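You operate a simulated robot arm through the tools that you are given. There is no shell and no other tool. Be economical: measure what you need, move in short steps, check, and stop when the job is done.

Carry out the task below with a simulated robot arm. There is one attempt and no reset: what you move stays moved.

Task
Swap the guide on the round blue base for the red guide.
Fine: unscrew the star knob and rest it in the round white holder; leave the old guide on the bench; screw the knob home.

The check looks at the end state, three seconds after you hand in, the way a careful person would. Anything else that was tipped, shoved, dropped, spilled or broken makes it a failure.

Robot
A 6-joint arm with a two-finger parallel gripper, fixed in place. Base frame: the origin is at the foot of the arm, x ahead of it, y to its left, z up; the work surface is at about z = 0. Readings come in m, degrees, newtons and seconds.
With the tool pointing down near the work surface it reaches from about 0.18 to 0.46 m from the base axis. Its first joint turns from -70.0 to 70.0 degrees. Payload 1.9 kg.
The TCP is the grasp point between the finger pads, 0.023 m short of the fingertips. In the tool frame z runs along the fingers and y along their closing line. The gripper opens to 0.094 m. The fingers are 0.038 m wide and 0.01 m thick; the gripper's body (0.054 by 0.096 m) begins 0.039 m behind the TCP.
Orientation is told as [roll, pitch, yaw] about the base's x, y, z axes, in that order, counted from this pose: with the fingers straight down and closing along the base's y, the tool's x points along the base's -x, its y along +y and its z along -z.

Tools
- The arm moves only by the tool move_arm. Its argument "moves" is a list of rows, each an object (a shift or turn left out is 0, a gripper value left out holds the last) with "offset": the shift along the tool's x, y, z in m, a list of three; "rotation": the turn, a rotation vector about the tool's x, y, z in degrees, a list of three; "hand": the finger opening in m, from 0 to 0.094. In form: [{"offset": [dx, dy, dz], "rotation": [ax, ay, az], "hand": hand}, ...]. A call has 1 to 12 rows; each row is the pose to reach, as a shift and turn from the pose commanded when the call began, along the tool's axes at that moment. A row lasts 0.2 s, in which the tool goes at most 0.05 m and 8.6 degrees; a call with a longer step from one row to the next is refused whole, and so is a gripper value outside its range. A pose out of reach is approached as far as the arm can. The call stops where the force on the tool passes 90 N (or 10 N more than at its start, if that is more) or the arm is blocked; 0.2 s more then pass. Each finger travels about 0.108 m/s and halts on what it meets, pressing with about 25 N; the grip force reading is that of the motor and also rises with nothing between the fingers. The clock runs only during rows and for 0.2 s after the last one: add rows that repeat a pose to give the fingers time. The reply holds the time, the measured pose of the TCP, the force on the tool along the base axes, the opening and the grip force, in the units named above and with some noise, with the torque about the TCP (base axes, N m) and any sound that the robot's microphone picked up.
- Cameras (640 x 400 px; columns grow to the right, rows downward): "scene" is fixed at [0.0716, 0.3302, 0.4253]; the picture's right is [-0.58, -0.82, 0.00], its down [-0.47, 0.33, -0.82] and it looks along [0.67, -0.47, -0.57] (base axes); focal length 214 px, centre (320, 200). "wrist" rides on the gripper at [0.087, 0.016, -0.074] in the tool frame; the picture's right is [-0.18, 0.98, 0.00], its down [-0.58, -0.11, -0.81] and it looks along [-0.79, -0.15, 0.59] (tool axes); focal length 243 px, centre (320, 200). There is no depth. A picture from a camera that has moved, and an enlarged one, comes with that camera's place and axes in the base frame and with its lens.
- camera(camera): a new picture of that camera. The clock stands still meanwhile.
- enlarge(camera, box): a new picture of the part [left, top, right, bottom] of that camera's present view, enlarged. The clock stands still meanwhile.
- close_job(): hands the job in; it is judged then, once.

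Go step by step. Nothing tells you positions but the pictures and the camera data: compare them with the known pose of the tool, close in by small moves and look again before you grip or let go. The budget is 120 turns and 84 pictures, counting those below and the enlarged ones. Unless the task says otherwise, let go and move clear before handing in, and close with one line.

The tools are called after "Emit:" as a command line: name --argument value ..., lists and objects as JSON in quotes. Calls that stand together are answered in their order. move_arm: Moves the arm, as the interface text tells. Its arguments: {"type":"object","properties":{"moves":{"type":"array","items":{"type":"object","properties":{"offset":{"type":"array","items":{"type":"number"}},"rotation":{"type":"array","items":{"type":"number"}},"hand":{"type":"number"}}}}},"required":["moves"]} The other tools are called the same way: camera (camera) takes a picture; enlarge (camera, box) takes an enlarged picture of a part of a camera's view; close_job () hands the job in.

At the start:

```text
t: 0.0
tcp_pos: [0.2972, 0.1494, 0.3417]
tcp_rot: [-0.1, 0.0, -0.1]
contact_force: [0.3, 0.2, -0.5]
torque: [0.01, 0.0, 0.03]
grip_width: 0.0939
finger_force: 0.1
```

scene: 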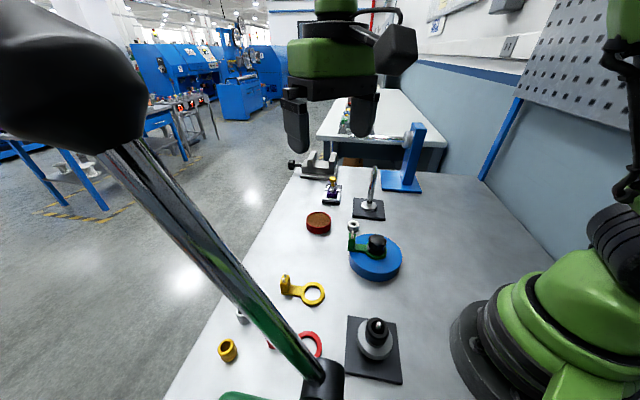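
wrist: 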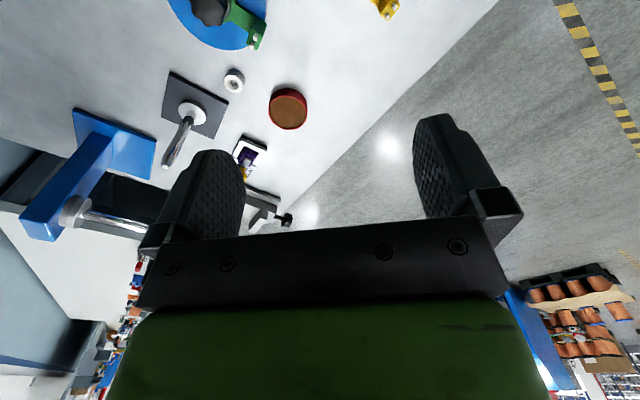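

I see the blue round base with a green guide and black star knob, a yellow guide, a red guide partly hidden behind the lamp arm, and a white holder(s). I'll look closer first.

Emit:
enlarge --camera "scene" --box '[280, 160, 440, 300]'

Emit:
enlarge --camera "scene" --box '[200, 260, 420, 400]'

```text
2.86 times, centred on (360, 230) of scene
camera zoom: at [0.0716, 0.3302, 0.4253], right [-0.58, -0.82, 0.0], down [-0.47, 0.33, -0.82], along [0.67, -0.47, -0.57], focal length 613 px, centre (206, 114)
```

zoom: 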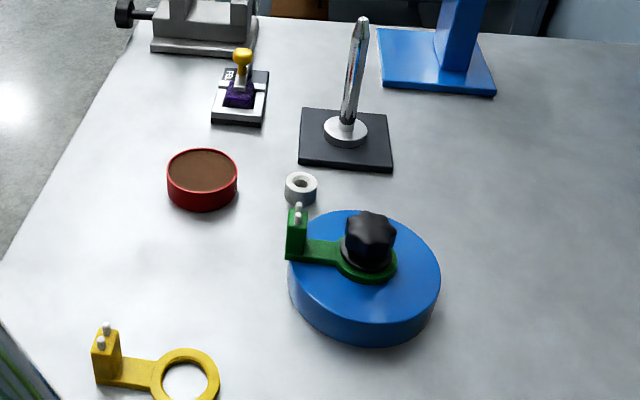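

```text
2.86 times, centred on (310, 330) of scene
camera zoom: at [0.0716, 0.3302, 0.4253], right [-0.58, -0.82, 0.0], down [-0.47, 0.33, -0.82], along [0.67, -0.47, -0.57], focal length 613 px, centre (349, -171)
```

zoom: 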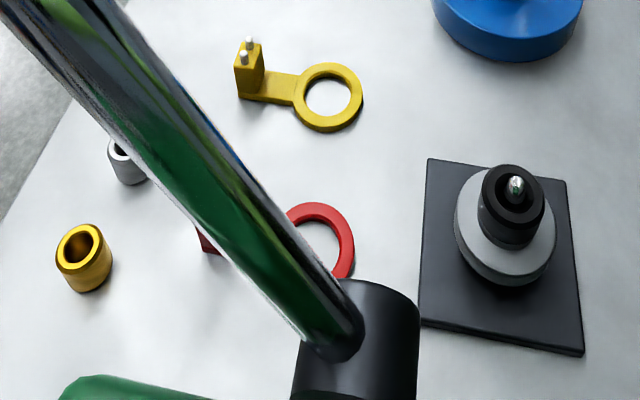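

The white ring next to the blue base looks like the holder. I'll tilt the wrist so its camera looks down over the bench.

Emit:
move_arm --moves '[{"rotation": [0, 7, 0]}, {"rotation": [0, 14, 0]}, {"rotation": [0, 21, 0]}, {"rotation": [0, 28, 0]}, {"rotation": [0, 35, 0]}, {"rotation": [0, 35, 0]}]'

Emit:
camera --camera "wrist"

```text
t: 1.4
tcp_pos: [0.2763, 0.1433, 0.3199]
tcp_rot: [0.1, 35.1, -0.1]
contact_force: [0.2, -1.0, 0.4]
torque: [-0.03, -0.01, 0.0]
grip_width: 0.0942
finger_force: 0.1
out of reach, approached as far as the arm can: row 4, 5, 6
```

```text
79 pictures are left
camera wrist: at [0.2467, 0.159, 0.4281], right [0.15, 0.98, -0.1], down [0.94, -0.11, 0.33], along [0.31, -0.15, -0.94], focal length 243 px, centre (320, 200)
```

wrist: 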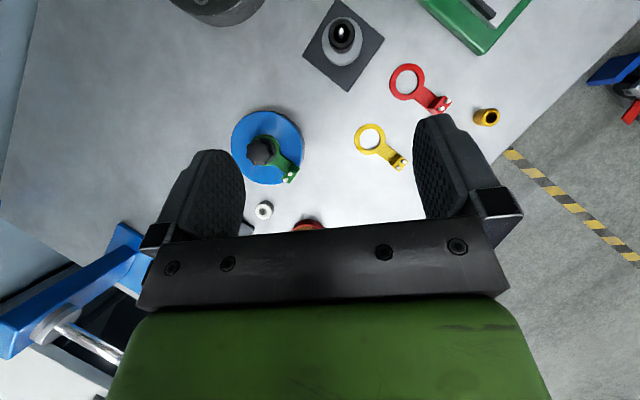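

Emit:
enlarge --camera "wrist" --box '[220, 90, 380, 190]'

Emit:
enlarge --camera "wrist" --box '[340, 40, 516, 150]'

Emit:
enlarge --camera "wrist" --box '[230, 180, 340, 249]'

Emit:
enlarge --camera "wrist" --box '[280, 0, 400, 100]'

```text
4.00 times, centred on (300, 140) of wrist
camera zoom: at [0.2467, 0.159, 0.4281], right [0.15, 0.98, -0.1], down [0.94, -0.11, 0.33], along [0.31, -0.15, -0.94], focal length 970 px, centre (400, 440)
```

zoom: 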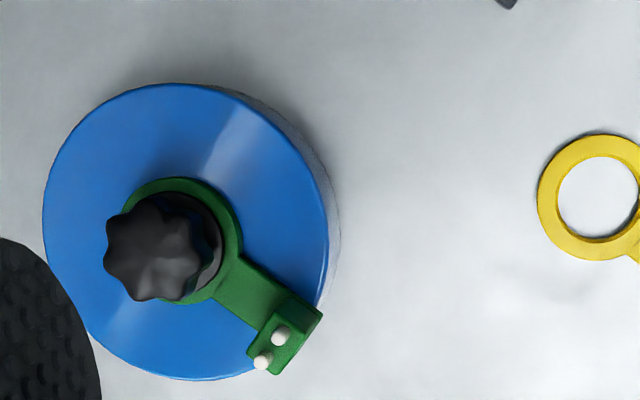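

```text
3.64 times, centred on (428, 95) of wrist
camera zoom: at [0.2467, 0.159, 0.4281], right [0.15, 0.98, -0.1], down [0.94, -0.11, 0.33], along [0.31, -0.15, -0.94], focal length 882 px, centre (-73, 582)
```

zoom: 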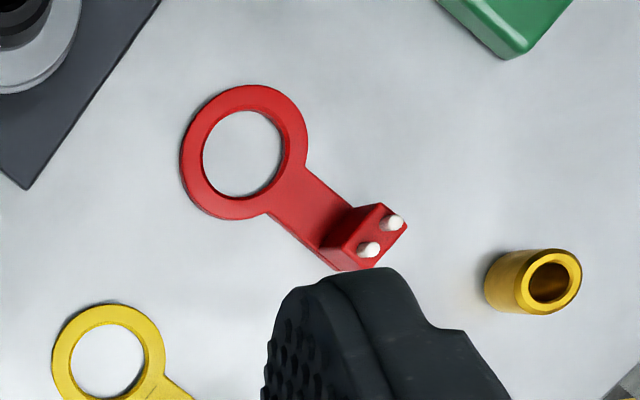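

```text
5.80 times, centred on (285, 214) of wrist
camera zoom: at [0.2467, 0.159, 0.4281], right [0.15, 0.98, -0.1], down [0.94, -0.11, 0.33], along [0.31, -0.15, -0.94], focal length 1406 px, centre (523, 116)
```

zoom: 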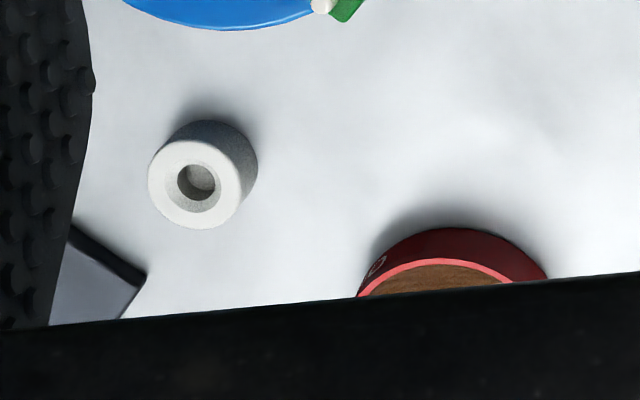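

```text
4.00 times, centred on (340, 50) of wrist
camera zoom: at [0.2467, 0.159, 0.4281], right [0.15, 0.98, -0.1], down [0.94, -0.11, 0.33], along [0.31, -0.15, -0.94], focal length 970 px, centre (240, 800)
```

zoom: 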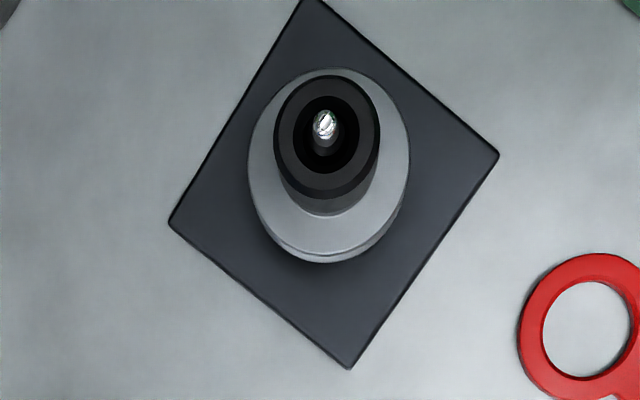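

Layout is clear: knob and base at about (0.279, 0.020), knob top z≈0.065; white holder near (0.40, −0.01); red guide ring near (0.21, 0.25). I'll right the tool, then move over the knob.

Emit:
move_arm --moves '[{"rotation": [0, -7, 0]}, {"rotation": [0, -14, 0]}, {"rotation": [0, -21, 0]}, {"rotation": [0, -28, 0]}, {"rotation": [0, -35, 0]}, {"rotation": [0, -35, 0]}]'

```text
t: 2.8
tcp_pos: [0.2772, 0.1436, 0.3219]
tcp_rot: [0.1, -0.2, -0.1]
contact_force: [0.5, 1.2, 0.0]
torque: [0.01, 0.02, 0.01]
grip_width: 0.0941
finger_force: 0.1
```

Emit:
move_arm --moves '[{"offset": [0.013, -0.02, 0.028]}, {"offset": [0.026, -0.041, 0.057]}, {"offset": [0.039, -0.062, 0.086]}, {"offset": [0.051, -0.083, 0.115]}, {"offset": [0.064, -0.104, 0.144]}, {"offset": [0.077, -0.124, 0.172]}, {"offset": [0.077, -0.124, 0.172]}]'

Emit:
camera --camera "wrist"

```text
t: 4.4
tcp_pos: [0.1984, 0.021, 0.1493]
tcp_rot: [0.2, 0.0, -0.2]
contact_force: [0.7, 0.8, 0.0]
torque: [0.02, 0.01, 0.0]
grip_width: 0.094
finger_force: 0.1
```

```text
74 pictures are left
camera wrist: at [0.1115, 0.0367, 0.2211], right [0.19, 0.98, 0.0], down [0.58, -0.11, 0.81], along [0.79, -0.15, -0.59], focal length 243 px, centre (320, 200)
```

wrist: 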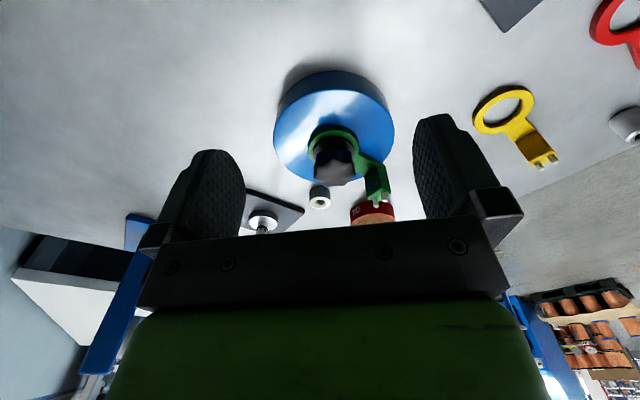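

Emit:
enlarge --camera "wrist" --box '[264, 60, 424, 220]'

Emit:
enlarge --camera "wrist" --box '[560, 80, 640, 160]'

```text
2.50 times, centred on (344, 140) of wrist
camera zoom: at [0.1115, 0.0367, 0.2211], right [0.19, 0.98, 0.0], down [0.58, -0.11, 0.81], along [0.79, -0.15, -0.59], focal length 606 px, centre (260, 350)
```

zoom: 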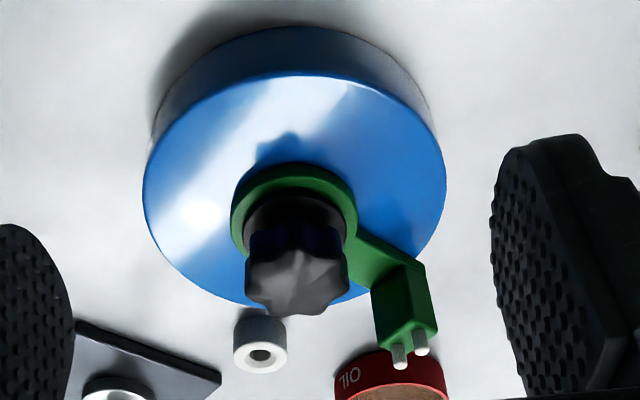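

```text
5.00 times, centred on (600, 120) of wrist
camera zoom: at [0.1115, 0.0367, 0.2211], right [0.19, 0.98, 0.0], down [0.58, -0.11, 0.81], along [0.79, -0.15, -0.59], focal length 1213 px, centre (-1080, 600)
```

zoom: 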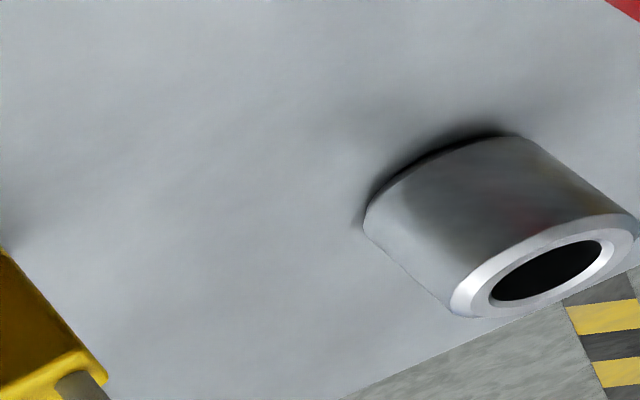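

The steel cup at the edge is different; the white cup behind the base is the holder. Moving over the knob now.

Emit:
move_arm --moves '[{"offset": [-0.04, 0, 0], "hand": 0.07}, {"offset": [-0.081, 0, 0], "hand": 0.07}, {"offset": [-0.081, 0, 0.04], "hand": 0.07}, {"offset": [-0.081, 0, 0.055], "hand": 0.07}, {"offset": [-0.081, 0, 0.055], "hand": 0.07}]'

Emit:
camera --camera "wrist"

Emit:
camera --camera "scene"

```text
t: 5.6
tcp_pos: [0.2799, 0.0207, 0.094]
tcp_rot: [0.1, 0.0, 0.0]
contact_force: [-0.2, -0.5, 0.3]
torque: [0.01, 0.02, 0.04]
grip_width: 0.07
finger_force: 0.0
```

```text
71 pictures are left
camera wrist: at [0.1923, 0.0371, 0.1659], right [0.19, 0.98, 0.0], down [0.58, -0.11, 0.81], along [0.79, -0.15, -0.59], focal length 243 px, centre (320, 200)
```

wrist: 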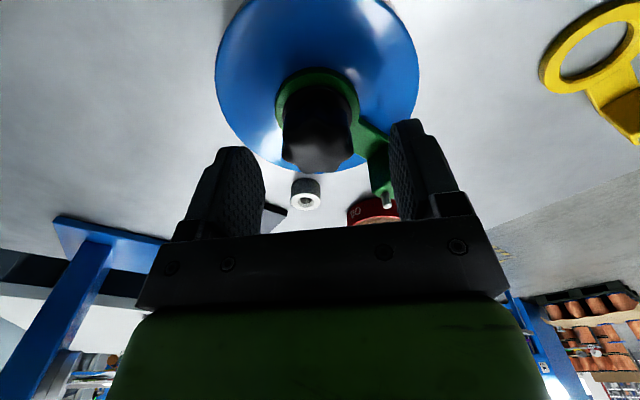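

```text
70 pictures are left
```

scene: 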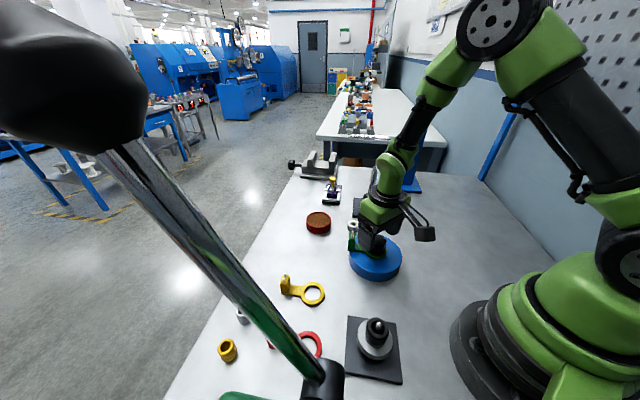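

Emit:
move_arm --moves '[{"rotation": [0, 0, 8], "hand": 0.056}, {"rotation": [0, 0, 16], "hand": 0.056}, {"rotation": [0, 0, 24], "hand": 0.056}, {"rotation": [0, 0, 32], "hand": 0.056}, {"rotation": [0, 0, 40], "hand": 0.056}, {"rotation": [0, 0, 48], "hand": 0.056}, {"rotation": [0, 0, 48], "offset": [0, 0, 0.016], "hand": 0.056}, {"rotation": [0, 0, 48], "offset": [0, 0, 0.031], "hand": 0.056}, {"rotation": [0, 0, 48], "offset": [0, 0, 0.031], "hand": 0.056}]'

Emit:
camera --camera "wrist"

```text
t: 7.6
tcp_pos: [0.2813, 0.0204, 0.0634]
tcp_rot: [0.1, 0.0, -48.1]
contact_force: [0.0, 0.1, -0.5]
torque: [0.0, 0.01, -0.03]
grip_width: 0.0559
finger_force: 0.1
```

```text
69 pictures are left
camera wrist: at [0.2348, 0.0956, 0.1361], right [0.85, 0.52, 0.0], down [0.31, -0.51, 0.81], along [0.42, -0.69, -0.59], focal length 243 px, centre (320, 200)
```

wrist: 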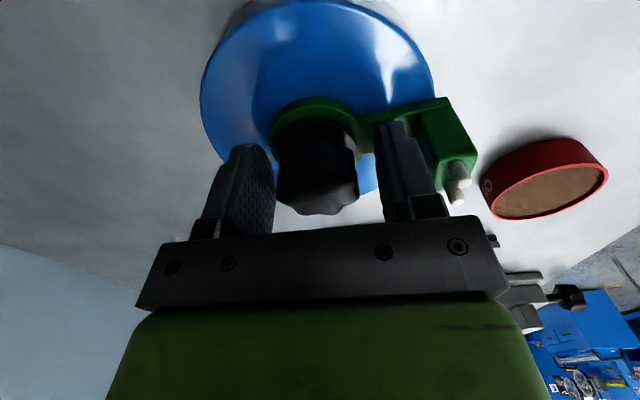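

Well centred. Grip the knob.

Emit:
move_arm --moves '[{"hand": 0.02}, {"hand": 0.02}, {"hand": 0.02}]'

```text
t: 8.4
tcp_pos: [0.2812, 0.0199, 0.0643]
tcp_rot: [-0.1, 0.2, -48.1]
contact_force: [-14.0, -28.5, 2.7]
torque: [-0.63, 0.26, 0.24]
grip_width: 0.0391
finger_force: 24.4
```

Emit:
move_arm --moves '[{"offset": [0, -0.0015, 0]}, {"offset": [0, -0.0015, 0]}]'

```text
t: 9.0
tcp_pos: [0.2802, 0.0189, 0.065]
tcp_rot: [0.1, 0.1, -48.0]
contact_force: [-4.8, -3.0, -15.0]
torque: [0.04, 0.2, 0.26]
grip_width: 0.039
finger_force: 24.4
```

Emit:
move_arm --moves '[{"rotation": [0, 0, -8]}, {"rotation": [0, 0, -16]}, {"rotation": [0, 0, -24]}, {"rotation": [0, 0, -32]}]'

```text
t: 10.0
tcp_pos: [0.2802, 0.0185, 0.0645]
tcp_rot: [0.1, 0.0, -16.0]
contact_force: [-4.0, -10.9, -3.3]
torque: [-0.23, 0.13, -0.02]
grip_width: 0.0391
finger_force: 25.2
```

Emit:
move_arm --moves '[{"rotation": [0, 0, -8]}, {"rotation": [0, 0, -16]}, {"rotation": [0, 0, -24]}, {"rotation": [0, 0, -32]}, {"rotation": [0, 0, -40]}, {"rotation": [0, 0, -48]}, {"rotation": [0, 0, -56]}, {"rotation": [0, 0, -64]}, {"rotation": [0, 0, -72]}, {"rotation": [0, 0, -80]}]'

Emit:
camera --camera "wrist"

```text
t: 12.2
tcp_pos: [0.2816, 0.0185, 0.0657]
tcp_rot: [-0.4, -0.2, 64.1]
contact_force: [14.9, -33.6, 0.6]
torque: [-0.73, -0.3, -0.03]
grip_width: 0.0387
finger_force: 25.3
```

```text
68 pictures are left
camera wrist: at [0.2269, -0.0521, 0.1362], right [-0.8, 0.59, 0.0], down [0.35, 0.47, 0.81], along [0.48, 0.65, -0.59], focal length 243 px, centre (320, 200)
```

wrist: 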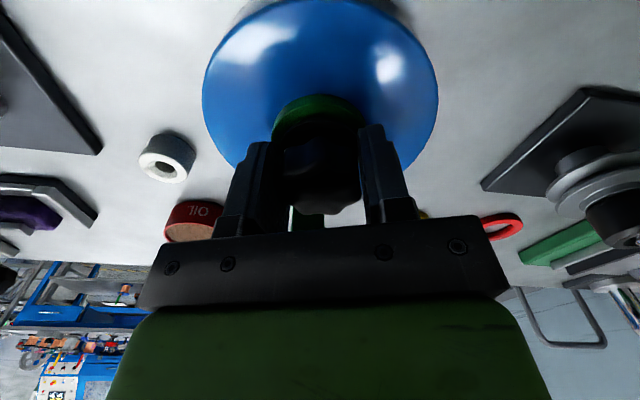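

The knob turned freely and the guide stayed put. Continue unscrewing with a slight recentring and see how far the wrist turns.

Emit:
move_arm --moves '[{"offset": [0.0005, -0.0008, 0], "rotation": [0, 0, -8]}, {"offset": [0.0005, -0.0008, 0], "rotation": [0, 0, -16]}, {"offset": [0.0005, -0.0008, 0], "rotation": [0, 0, -24]}, {"offset": [0.0005, -0.0008, 0], "rotation": [0, 0, -32]}, {"offset": [0.0005, -0.0008, 0], "rotation": [0, 0, -40]}, {"offset": [0.0005, -0.0008, 0], "rotation": [0, 0, -48]}, {"offset": [0.0005, -0.0008, 0], "rotation": [0, 0, -56]}]'

Emit:
camera --camera "wrist"

```text
t: 13.8
tcp_pos: [0.2822, 0.0185, 0.0633]
tcp_rot: [-0.1, 0.0, 120.1]
contact_force: [14.5, 14.1, 15.2]
torque: [0.46, -0.33, -0.06]
grip_width: 0.0389
finger_force: 25.1
```

```text
67 pictures are left
camera wrist: at [0.3091, -0.0645, 0.1362], right [-0.94, -0.33, 0.0], down [-0.2, 0.56, 0.81], along [-0.27, 0.76, -0.59], focal length 243 px, centre (320, 200)
```

wrist: 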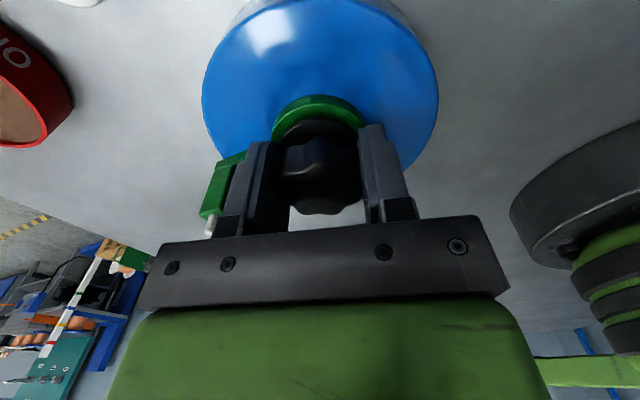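

Emit:
move_arm --moves '[{"offset": [0, 0, -0.0005], "rotation": [0, 0, -8]}, {"offset": [0, 0, -0.0005], "rotation": [0, 0, -16]}, {"offset": [0, 0, -0.001], "rotation": [0, 0, -24]}, {"offset": [0, 0, -0.001], "rotation": [0, 0, -32]}, {"offset": [0, 0, -0.001], "rotation": [0, 0, -40]}, {"offset": [0, 0, -0.001], "rotation": [0, 0, -48]}]'

```text
t: 15.2
tcp_pos: [0.2808, 0.0189, 0.066]
tcp_rot: [-0.1, 0.2, 168.1]
contact_force: [19.9, 26.8, 1.1]
torque: [0.65, -0.36, 0.01]
grip_width: 0.039
finger_force: 24.6
```

Turned about 216° so far. Release slightly, wind the wrist back, and repeat.

Emit:
move_arm --moves '[{"hand": 0.051}, {"hand": 0.051}, {"rotation": [0, 0, 8.5]}, {"rotation": [0, 0, 17]}, {"rotation": [0, 0, 25.5]}, {"rotation": [0, 0, 34]}, {"rotation": [0, 0, 42.5]}, {"rotation": [0, 0, 51]}, {"rotation": [0, 0, 59.5]}, {"rotation": [0, 0, 68]}, {"rotation": [0, 0, 76.5]}, {"rotation": [0, 0, 85]}]'

Emit:
enlarge --camera "wrist" --box '[200, 60, 440, 230]'

```text
t: 17.8
tcp_pos: [0.2792, 0.0176, 0.0638]
tcp_rot: [0.0, 0.0, 82.7]
contact_force: [-0.5, 0.3, 0.7]
torque: [-0.01, 0.0, 0.01]
grip_width: 0.051
finger_force: 0.1
```

```text
2.35 times, centred on (320, 145) of wrist
camera zoom: at [0.2521, -0.0648, 0.1364], right [-0.95, 0.31, 0.0], down [0.18, 0.56, 0.81], along [0.25, 0.77, -0.59], focal length 571 px, centre (320, 329)
```

zoom: 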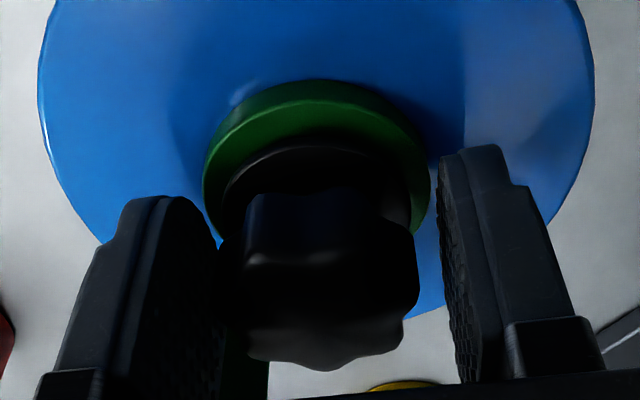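

Emit:
move_arm --moves '[{"rotation": [0, 0, 8.5]}, {"rotation": [0, 0, 17]}, {"rotation": [0, 0, 25.5]}, {"rotation": [0, 0, 34]}, {"rotation": [0, 0, 42.5]}, {"rotation": [0, 0, 51]}, {"rotation": [0, 0, 59.5]}, {"rotation": [0, 0, 68]}, {"rotation": [0, 0, 76.5]}, {"rotation": [0, 0, 85]}, {"rotation": [0, 0, 93.5]}, {"rotation": [0, 0, 102]}]'

Emit:
move_arm --moves '[{"rotation": [0, 0, 8.5]}, {"rotation": [0, 0, 17]}, {"rotation": [0, 0, 25.5]}, {"rotation": [0, 0, 34]}, {"rotation": [0, 0, 42.5]}, {"rotation": [0, 0, 51]}, {"rotation": [0, 0, 59.5]}, {"rotation": [0, 0, 68]}, {"rotation": [0, 0, 76.5]}, {"rotation": [0, 0, 85]}, {"rotation": [0, 0, 93.5]}, {"rotation": [0, 0, 102]}]'

Emit:
move_arm --moves '[{"rotation": [0, 0, 8.5]}, {"rotation": [0, 0, 17]}, {"rotation": [0, 0, 25.5]}, {"rotation": [0, 0, 34]}, {"hand": 0.02, "rotation": [0, 0, 34]}, {"rotation": [0, 0, 34], "hand": 0.02}]'

```text
t: 20.4
tcp_pos: [0.2802, 0.0187, 0.0651]
tcp_rot: [0.1, 0.0, -19.3]
contact_force: [-0.7, 0.3, -0.3]
torque: [-0.03, 0.02, -0.03]
grip_width: 0.0511
finger_force: 0.0
```

```text
t: 23.0
tcp_pos: [0.2792, 0.0184, 0.0654]
tcp_rot: [0.1, 0.2, -121.3]
contact_force: [0.2, -0.9, 0.0]
torque: [-0.02, 0.05, 0.03]
grip_width: 0.051
finger_force: 0.0
```

```text
t: 24.4
tcp_pos: [0.2806, 0.0184, 0.0652]
tcp_rot: [0.1, 0.1, -155.2]
contact_force: [0.9, -6.8, 0.3]
torque: [-0.16, -0.01, -0.02]
grip_width: 0.0389
finger_force: 25.6
```

Emit:
move_arm --moves '[{"rotation": [0, 0, -8.5]}, {"rotation": [0, 0, -17]}, {"rotation": [0, 0, -25.5]}, {"rotation": [0, 0, -34]}, {"rotation": [0, 0, -42.5]}, {"rotation": [0, 0, -51]}, {"rotation": [0, 0, -59.5]}, {"rotation": [0, 0, -68]}, {"rotation": [0, 0, -76.5]}, {"rotation": [0, 0, -85]}, {"rotation": [0, 0, -93.5]}, {"rotation": [0, 0, -102]}]'

```text
t: 27.0
tcp_pos: [0.28, 0.0174, 0.0638]
tcp_rot: [0.1, 0.1, -53.0]
contact_force: [0.6, -1.0, -0.4]
torque: [0.02, 0.02, -0.01]
grip_width: 0.0389
finger_force: 24.7
```

Forces are nil, so it may already be free. Try a gentle lift.

Emit:
move_arm --moves '[{"offset": [0, 0, -0.002]}, {"offset": [0, 0, -0.004]}, {"offset": [0, 0, -0.006]}]'

Emit:
enlarge --camera "wrist" --box '[200, 60, 440, 230]'

```text
t: 27.8
tcp_pos: [0.2801, 0.019, 0.0703]
tcp_rot: [0.0, -0.1, -53.1]
contact_force: [-0.6, -0.2, -1.0]
torque: [0.01, -0.02, 0.01]
grip_width: 0.0389
finger_force: 25.2
```

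```text
2.35 times, centred on (320, 145) of wrist
camera zoom: at [0.2403, 0.0973, 0.1426], right [0.9, 0.44, 0.0], down [0.26, -0.53, 0.81], along [0.36, -0.72, -0.59], focal length 571 px, centre (320, 329)
```

zoom: 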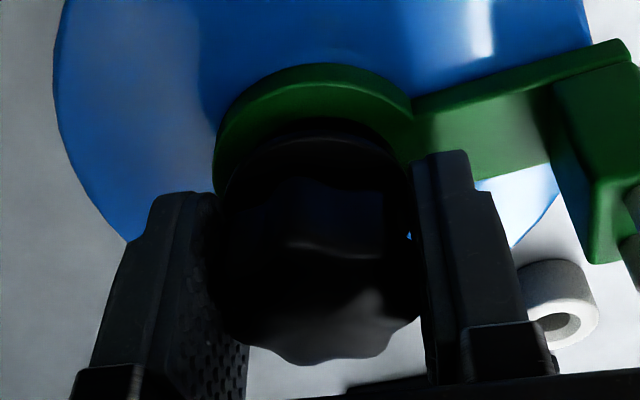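

It came along without resistance. Lift it clear.

Emit:
move_arm --moves '[{"offset": [0, 0, -0.015]}, {"offset": [0, 0, -0.03]}, {"offset": [0, 0, -0.05]}, {"offset": [0, 0, -0.07]}, {"offset": [0, 0, -0.07]}]'

Emit:
camera --camera "wrist"

Emit:
enlarge --camera "scene" --box '[320, 180, 440, 300]'

```text
t: 29.0
tcp_pos: [0.2811, 0.0185, 0.1412]
tcp_rot: [0.1, 0.1, -53.2]
contact_force: [0.5, 0.1, -0.3]
torque: [0.02, 0.0, 0.0]
grip_width: 0.0386
finger_force: 25.4
```

```text
64 pictures are left
camera wrist: at [0.241, 0.0974, 0.2126], right [0.9, 0.44, 0.0], down [0.26, -0.53, 0.81], along [0.36, -0.72, -0.59], focal length 243 px, centre (320, 200)
```

wrist: 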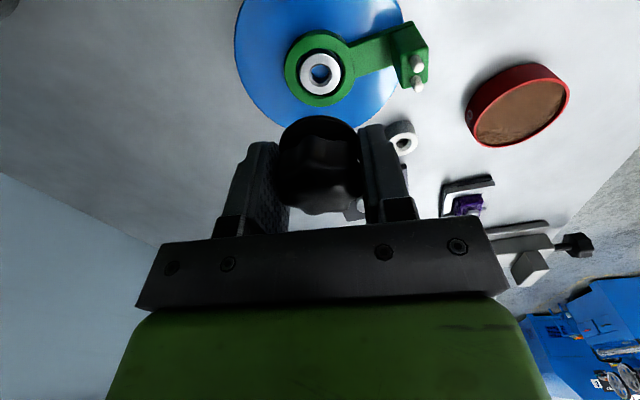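

```text
3.33 times, centred on (380, 240) of scene
camera zoom: at [0.0716, 0.3302, 0.4253], right [-0.58, -0.82, 0.0], down [-0.47, 0.33, -0.82], along [0.67, -0.47, -0.57], focal length 715 px, centre (120, 67)
```

zoom: 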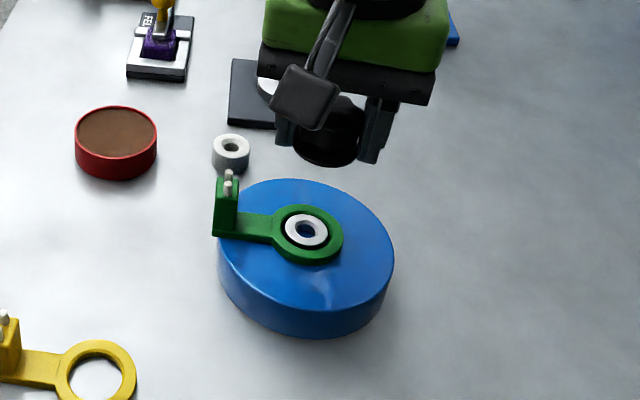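

Knob is off; the base has a white bored boss. I'll look at the knob's underside.

Emit:
enlarge --camera "scene" --box '[360, 200, 410, 235]'

Emit:
enlarge --camera "wrist" --box '[250, 0, 440, 160]'

```text
11.43 times, centred on (385, 218) of scene
camera zoom: at [0.0716, 0.3302, 0.4253], right [-0.58, -0.82, 0.0], down [-0.47, 0.33, -0.82], along [0.67, -0.47, -0.57], focal length 2451 px, centre (-423, 0)
```

zoom: 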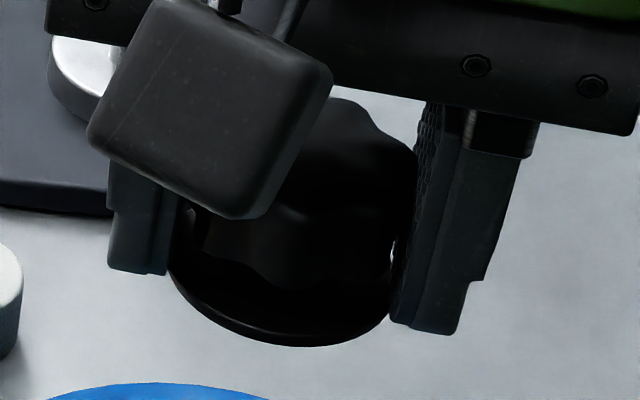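

```text
2.50 times, centred on (345, 80) of wrist
camera zoom: at [0.241, 0.0974, 0.2126], right [0.9, 0.44, 0.0], down [0.26, -0.53, 0.81], along [0.36, -0.72, -0.59], focal length 606 px, centre (258, 500)
```

zoom: 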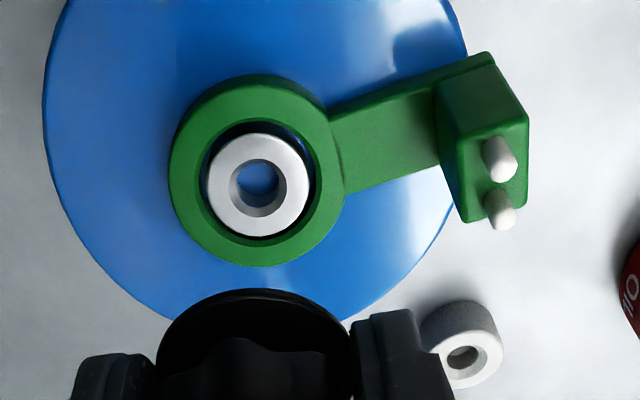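

The knob has a wide flange and presumably a short stud. I'll carry it over the white holder, estimated at (0.391, −0.013), turning the wrist to yaw 0.

Emit:
move_arm --moves '[{"offset": [-0.013, 0.01, 0], "rotation": [0, 0, -7.6]}, {"offset": [-0.026, 0.02, 0], "rotation": [0, 0, -15.2]}, {"offset": [-0.039, 0.03, 0], "rotation": [0, 0, -22.8]}, {"offset": [-0.052, 0.04, 0], "rotation": [0, 0, -30.4]}, {"offset": [-0.065, 0.05, 0], "rotation": [0, 0, -38]}, {"offset": [-0.078, 0.06, 0], "rotation": [0, 0, -45.6]}, {"offset": [-0.0916, 0.07, 0], "rotation": [0, 0, -53.1]}, {"offset": [-0.0916, 0.07, 0], "rotation": [0, 0, -53.1]}]'

Emit:
camera --camera "wrist"

Emit:
enlarge --camera "scene" --box '[310, 170, 400, 250]'

```text
t: 30.8
tcp_pos: [0.3906, -0.0121, 0.1414]
tcp_rot: [0.0, 0.0, 0.2]
contact_force: [0.9, -0.2, -0.7]
torque: [0.01, 0.01, 0.03]
grip_width: 0.0388
finger_force: 24.9
```

```text
60 pictures are left
camera wrist: at [0.3039, 0.0038, 0.2128], right [0.18, 0.98, 0.0], down [0.58, -0.11, 0.81], along [0.79, -0.15, -0.59], focal length 243 px, centre (320, 200)
```

wrist: 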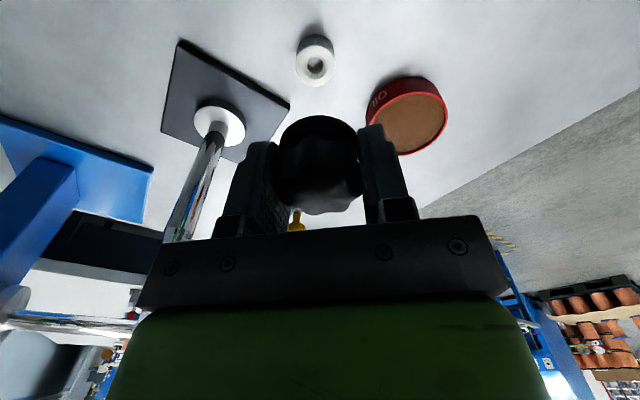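

```text
5.00 times, centred on (355, 210) of scene
camera zoom: at [0.0716, 0.3302, 0.4253], right [-0.58, -0.82, 0.0], down [-0.47, 0.33, -0.82], along [0.67, -0.47, -0.57], focal length 1072 px, centre (145, 150)
```

zoom: 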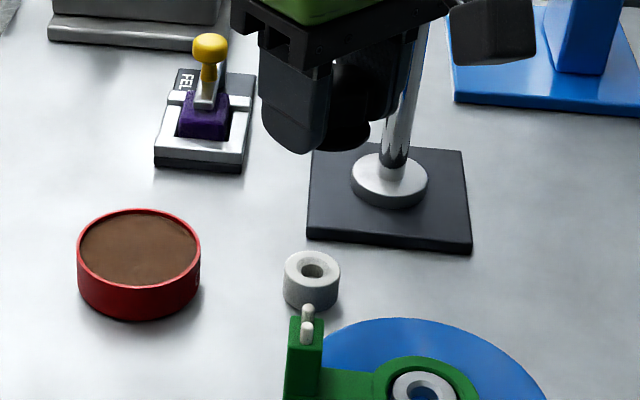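

Emit:
enlarge --camera "wrist" --box '[270, 20, 366, 140]'

```text
3.33 times, centred on (318, 80) of wrist
camera zoom: at [0.3039, 0.0038, 0.2128], right [0.18, 0.98, 0.0], down [0.58, -0.11, 0.81], along [0.79, -0.15, -0.59], focal length 809 px, centre (327, 600)
```

zoom: 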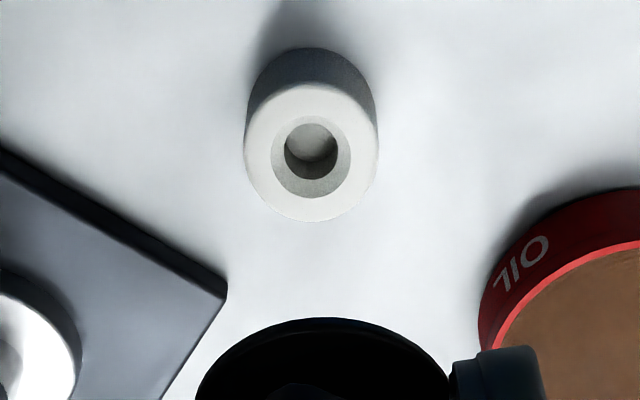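

Holder centre is about (0.392, −0.016), 0.0195 m tall, with a countersunk 12 mm bore. Shift slightly and descend part-way, then look at the stud.

Emit:
move_arm --moves '[{"offset": [-0.0016, -0.003, 0.015]}, {"offset": [-0.0016, -0.003, 0.035]}, {"offset": [-0.0016, -0.003, 0.055]}, {"offset": [-0.0016, -0.003, 0.055]}]'

Emit:
enlarge --camera "wrist" --box '[250, 20, 390, 140]'

Emit:
enlarge --camera "scene" --box '[325, 190, 385, 240]'

```text
t: 31.8
tcp_pos: [0.3942, -0.0165, 0.0862]
tcp_rot: [0.1, -0.1, -0.1]
contact_force: [0.2, 0.1, -1.2]
torque: [-0.04, 0.03, -0.02]
grip_width: 0.0388
finger_force: 25.1
```

```text
3.33 times, centred on (320, 80) of wrist
camera zoom: at [0.306, -0.0004, 0.1574], right [0.18, 0.98, 0.0], down [0.58, -0.11, 0.81], along [0.79, -0.15, -0.59], focal length 809 px, centre (320, 600)
```

zoom: 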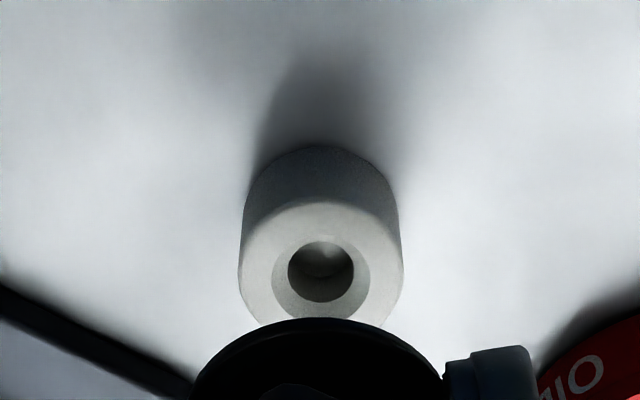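

```text
8.00 times, centred on (355, 215) of scene
camera zoom: at [0.0716, 0.3302, 0.4253], right [-0.58, -0.82, 0.0], down [-0.47, 0.33, -0.82], along [0.67, -0.47, -0.57], focal length 1716 px, centre (40, 80)
```

zoom: 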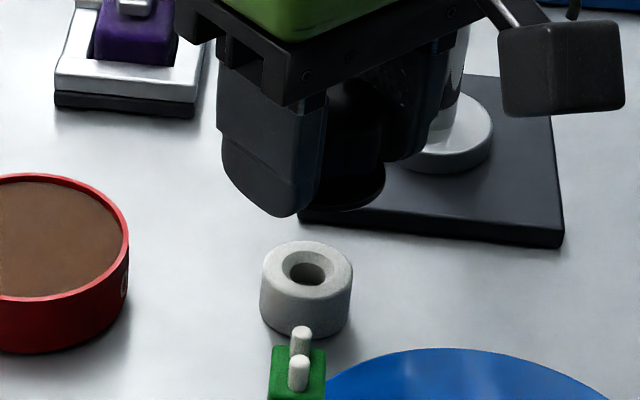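

Aligned. Descend slowly watching force.

Emit:
move_arm --moves '[{"offset": [0.0005, 0, 0.006]}, {"offset": [0.0005, 0, 0.012]}, {"offset": [0.0005, 0, 0.018]}, {"offset": [0.0005, 0, 0.022]}]'

Emit:
enlarge --camera "wrist" --box '[250, 60, 390, 180]'

Emit:
enlarge --camera "scene" --box '[325, 190, 385, 240]'

```text
t: 32.8
tcp_pos: [0.3919, -0.0169, 0.0645]
tcp_rot: [0.1, 0.0, -0.1]
contact_force: [-0.1, 0.3, -0.5]
torque: [0.01, -0.01, 0.0]
grip_width: 0.0386
finger_force: 25.2
```

```text
3.33 times, centred on (320, 120) of wrist
camera zoom: at [0.3046, -0.0002, 0.1362], right [0.18, 0.98, 0.0], down [0.58, -0.11, 0.81], along [0.79, -0.15, -0.59], focal length 809 px, centre (320, 467)
```

zoom: 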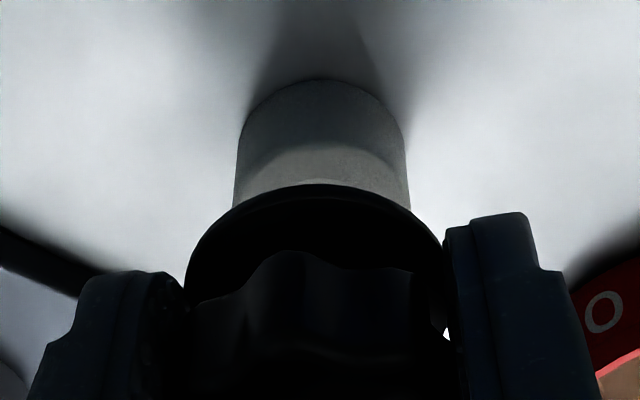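

```text
8.00 times, centred on (355, 215) of scene
camera zoom: at [0.0716, 0.3302, 0.4253], right [-0.58, -0.82, 0.0], down [-0.47, 0.33, -0.82], along [0.67, -0.47, -0.57], focal length 1716 px, centre (40, 80)
```

zoom: 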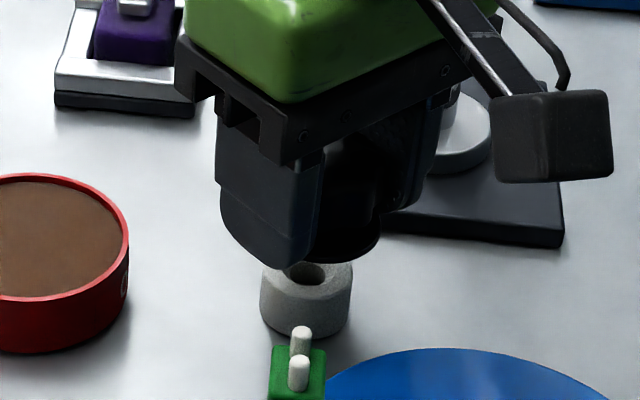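

Emit:
enlarge --camera "scene" --box '[348, 210, 378, 235]'

```text
16.00 times, centred on (363, 222) of scene
camera zoom: at [0.0716, 0.3302, 0.4253], right [-0.58, -0.82, 0.0], down [-0.47, 0.33, -0.82], along [0.67, -0.47, -0.57], focal length 3432 px, centre (-368, -160)
```

zoom: 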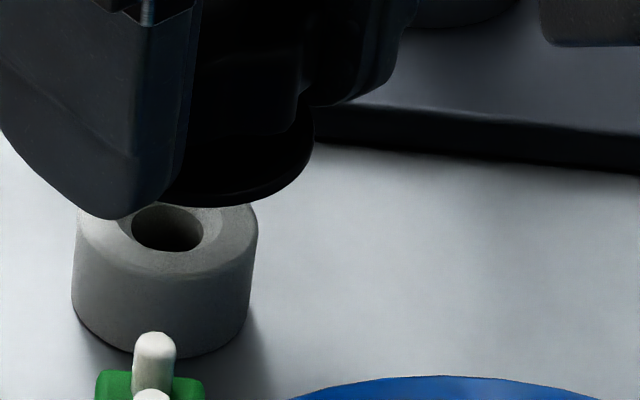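

The scene view suggests the knob should shift about 2 mm toward +x/+y. I'll correct and descend in small steps.

Emit:
move_arm --moves '[{"offset": [-0.0015, 0.0018, 0]}, {"offset": [-0.0015, 0.0018, 0.003]}, {"offset": [-0.0015, 0.0018, 0.006]}, {"offset": [-0.0015, 0.0018, 0.009]}]'

Emit:
enlarge --camera "scene" --box '[345, 210, 381, 240]'

Emit:
enlarge --camera "wrist" --box '[250, 80, 390, 200]'

```text
t: 33.8
tcp_pos: [0.3934, -0.0143, 0.0552]
tcp_rot: [0.1, -0.1, -0.1]
contact_force: [0.4, 0.1, -0.6]
torque: [-0.03, 0.02, 0.01]
grip_width: 0.0389
finger_force: 25.2
```

```text
13.33 times, centred on (363, 225) of scene
camera zoom: at [0.0716, 0.3302, 0.4253], right [-0.58, -0.82, 0.0], down [-0.47, 0.33, -0.82], along [0.67, -0.47, -0.57], focal length 2860 px, centre (-253, -133)
```

zoom: 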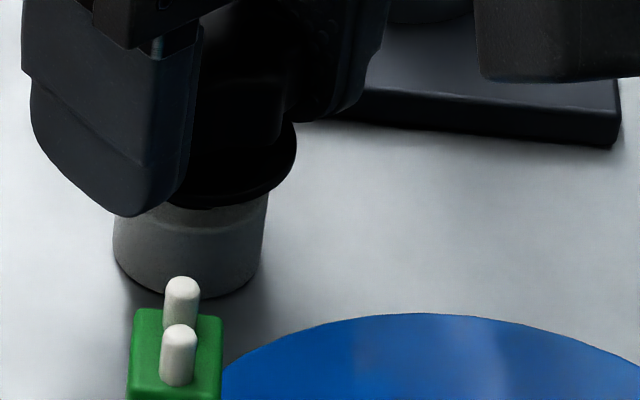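

```text
3.33 times, centred on (320, 140) of wrist
camera zoom: at [0.3061, 0.0022, 0.1271], right [0.18, 0.98, 0.0], down [0.58, -0.11, 0.81], along [0.79, -0.15, -0.59], focal length 809 px, centre (320, 400)
```

zoom: 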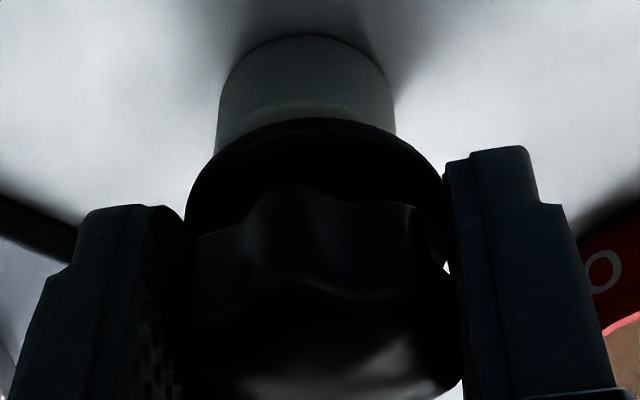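

Emit:
move_arm --moves '[{"offset": [-0.002, -0.001, 0]}, {"offset": [-0.002, -0.001, 0.002]}, {"offset": [-0.002, -0.001, 0.004]}, {"offset": [-0.002, -0.001, 0.006]}]'

Emit:
enlarge --camera "scene" --box '[345, 210, 381, 240]'

Emit:
enlarge --camera "wrist" --box '[250, 80, 390, 200]'

```text
t: 34.8
tcp_pos: [0.3945, -0.0152, 0.05]
tcp_rot: [0.1, 0.0, 0.0]
contact_force: [0.1, -1.1, -0.7]
torque: [0.03, -0.03, -0.02]
grip_width: 0.0387
finger_force: 25.0
```

```text
13.33 times, centred on (363, 225) of scene
camera zoom: at [0.0716, 0.3302, 0.4253], right [-0.58, -0.82, 0.0], down [-0.47, 0.33, -0.82], along [0.67, -0.47, -0.57], focal length 2860 px, centre (-253, -133)
```

zoom: 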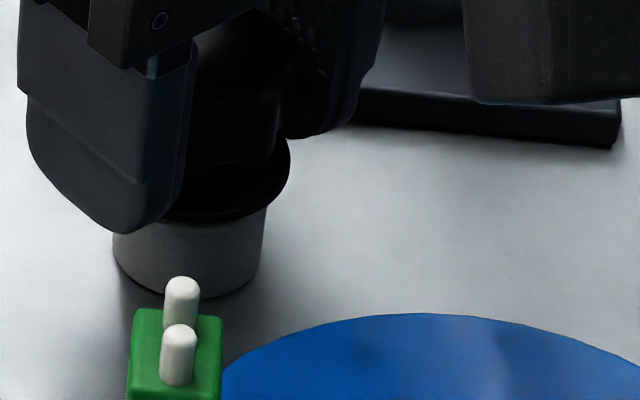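

```text
3.33 times, centred on (320, 140) of wrist
camera zoom: at [0.3079, 0.0013, 0.1209], right [0.18, 0.98, 0.0], down [0.58, -0.11, 0.81], along [0.79, -0.15, -0.59], focal length 809 px, centre (320, 400)
```

zoom: 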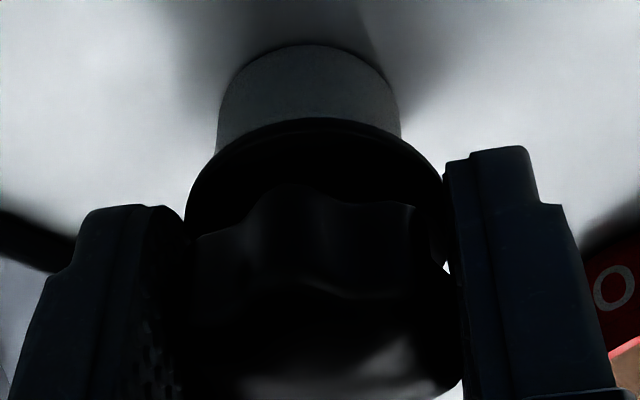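

Both views now agree. Continue lowering.

Emit:
move_arm --moves '[{"offset": [0, -0.0004, 0.002]}, {"offset": [0, -0.0004, 0.004]}, {"offset": [0, -0.0004, 0.006]}]'

Emit:
enlarge --camera "scene" --box '[345, 210, 381, 240]'

```text
t: 35.6
tcp_pos: [0.3953, -0.0154, 0.0429]
tcp_rot: [0.0, 0.0, 0.0]
contact_force: [0.8, 0.2, -0.3]
torque: [0.01, 0.01, 0.01]
grip_width: 0.0387
finger_force: 24.8
```

```text
13.33 times, centred on (363, 225) of scene
camera zoom: at [0.0716, 0.3302, 0.4253], right [-0.58, -0.82, 0.0], down [-0.47, 0.33, -0.82], along [0.67, -0.47, -0.57], focal length 2860 px, centre (-253, -133)
```

zoom: 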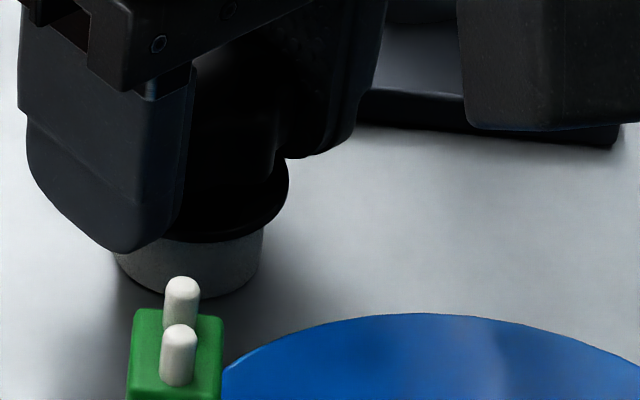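

Emit:
move_arm --moves '[{"offset": [0, 0, 0.001]}, {"offset": [0, 0, 0.002]}, {"offset": [0, 0, 0.003]}]'

Emit:
enlarge --camera "scene" --box '[345, 210, 381, 240]'

```text
t: 36.4
tcp_pos: [0.3956, -0.0161, 0.0415]
tcp_rot: [0.2, -0.1, 0.1]
contact_force: [-4.3, -0.1, 25.8]
torque: [0.0, 0.22, -0.04]
grip_width: 0.0391
finger_force: 25.6
```

```text
13.33 times, centred on (363, 225) of scene
camera zoom: at [0.0715, 0.3302, 0.4254], right [-0.58, -0.82, 0.0], down [-0.47, 0.33, -0.82], along [0.67, -0.47, -0.57], focal length 2860 px, centre (-253, -133)
```

zoom: 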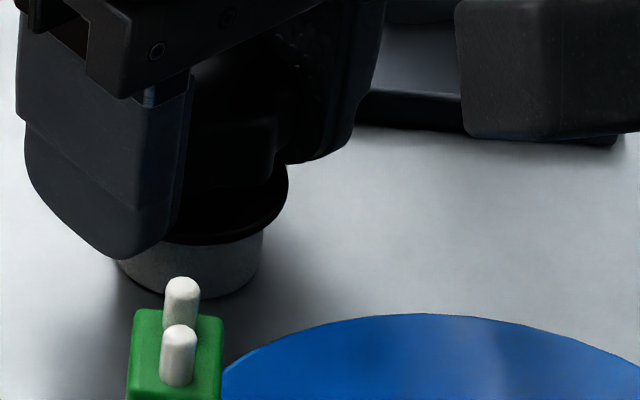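

Contact at z≈0.0415 with the flange on the holder. Release.

Emit:
move_arm --moves '[{"offset": [0, 0, -0.001]}, {"offset": [0, 0, -0.001], "hand": 0.045}, {"offset": [0, 0, -0.001], "hand": 0.056}, {"offset": [0, 0, -0.001], "hand": 0.056}]'

Emit:
camera --camera "wrist"

Emit:
enlarge --camera "scene" --box '[345, 210, 381, 240]'

```text
t: 37.4
tcp_pos: [0.3952, -0.0153, 0.0415]
tcp_rot: [-0.1, 0.0, 0.0]
contact_force: [-0.3, -0.4, -0.5]
torque: [0.0, -0.03, 0.01]
grip_width: 0.0561
finger_force: 0.1
```

```text
46 pictures are left
camera wrist: at [0.3079, 0.0003, 0.1126], right [0.18, 0.98, 0.0], down [0.58, -0.11, 0.81], along [0.79, -0.15, -0.59], focal length 243 px, centre (320, 200)
```

wrist: 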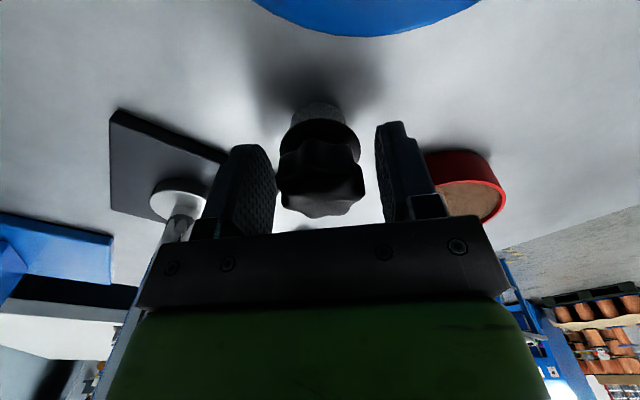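

```text
13.33 times, centred on (363, 225) of scene
camera zoom: at [0.0716, 0.3302, 0.4253], right [-0.58, -0.82, 0.0], down [-0.47, 0.33, -0.82], along [0.67, -0.47, -0.57], focal length 2860 px, centre (-253, -133)
```

zoom: 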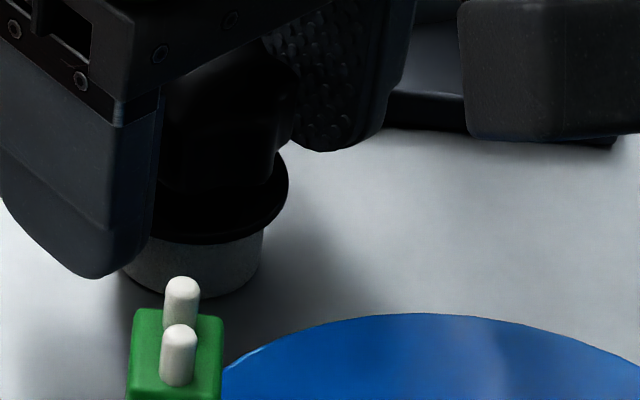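

Knob rests upright in the holder. Lift clear and go look at the green guide, turned to be square to its arm.

Emit:
move_arm --moves '[{"offset": [0, 0, -0.02], "hand": 0.06}, {"offset": [0, 0, -0.05]}, {"offset": [0, 0, -0.08]}, {"offset": [0, 0, -0.11]}, {"offset": [0.02, 0.01, -0.12], "rotation": [0, 0, -8]}, {"offset": [0.04, 0.02, -0.12], "rotation": [0, 0, -16]}, {"offset": [0.06, 0.03, -0.12], "rotation": [0, 0, -24]}, {"offset": [0.08, 0.04, -0.12], "rotation": [0, 0, -32]}, {"offset": [0.105, 0.045, -0.12], "rotation": [0, 0, -40]}, {"offset": [0.105, 0.045, -0.12], "rotation": [0, 0, -41]}]'

Emit:
camera --camera "wrist"

Emit:
enlarge --camera "scene" --box '[320, 190, 420, 290]'

```text
t: 39.6
tcp_pos: [0.2888, 0.03, 0.1603]
tcp_rot: [0.0, -0.2, 41.0]
contact_force: [1.1, 0.0, 0.0]
torque: [-0.01, 0.05, 0.03]
grip_width: 0.0598
finger_force: 0.0
```

```text
44 pictures are left
camera wrist: at [0.2118, -0.0156, 0.2322], right [-0.51, 0.86, 0.0], down [0.51, 0.3, 0.81], along [0.7, 0.41, -0.59], focal length 243 px, centre (320, 200)
```

wrist: 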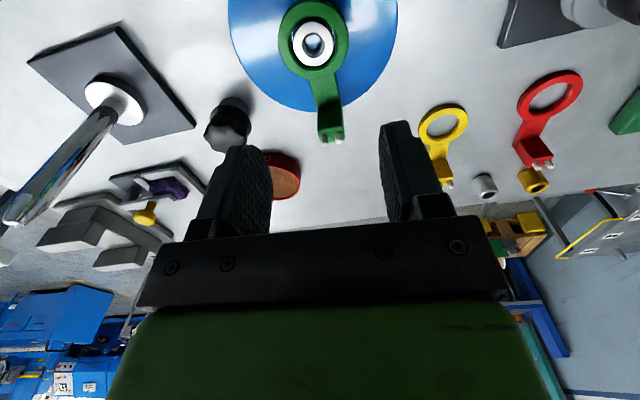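

```text
4.00 times, centred on (370, 240) of scene
camera zoom: at [0.0716, 0.3302, 0.4253], right [-0.58, -0.82, 0.0], down [-0.47, 0.33, -0.82], along [0.67, -0.47, -0.57], focal length 858 px, centre (120, 40)
```

zoom: 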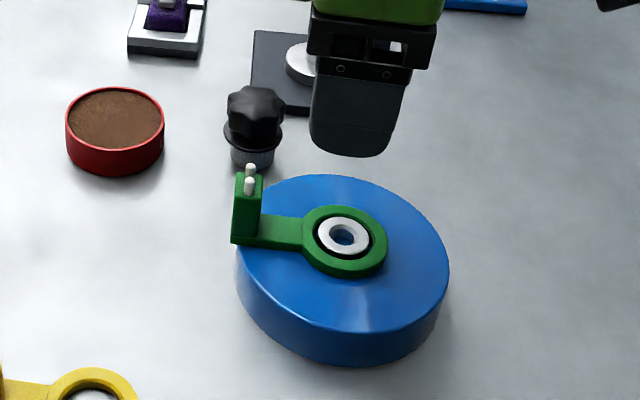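

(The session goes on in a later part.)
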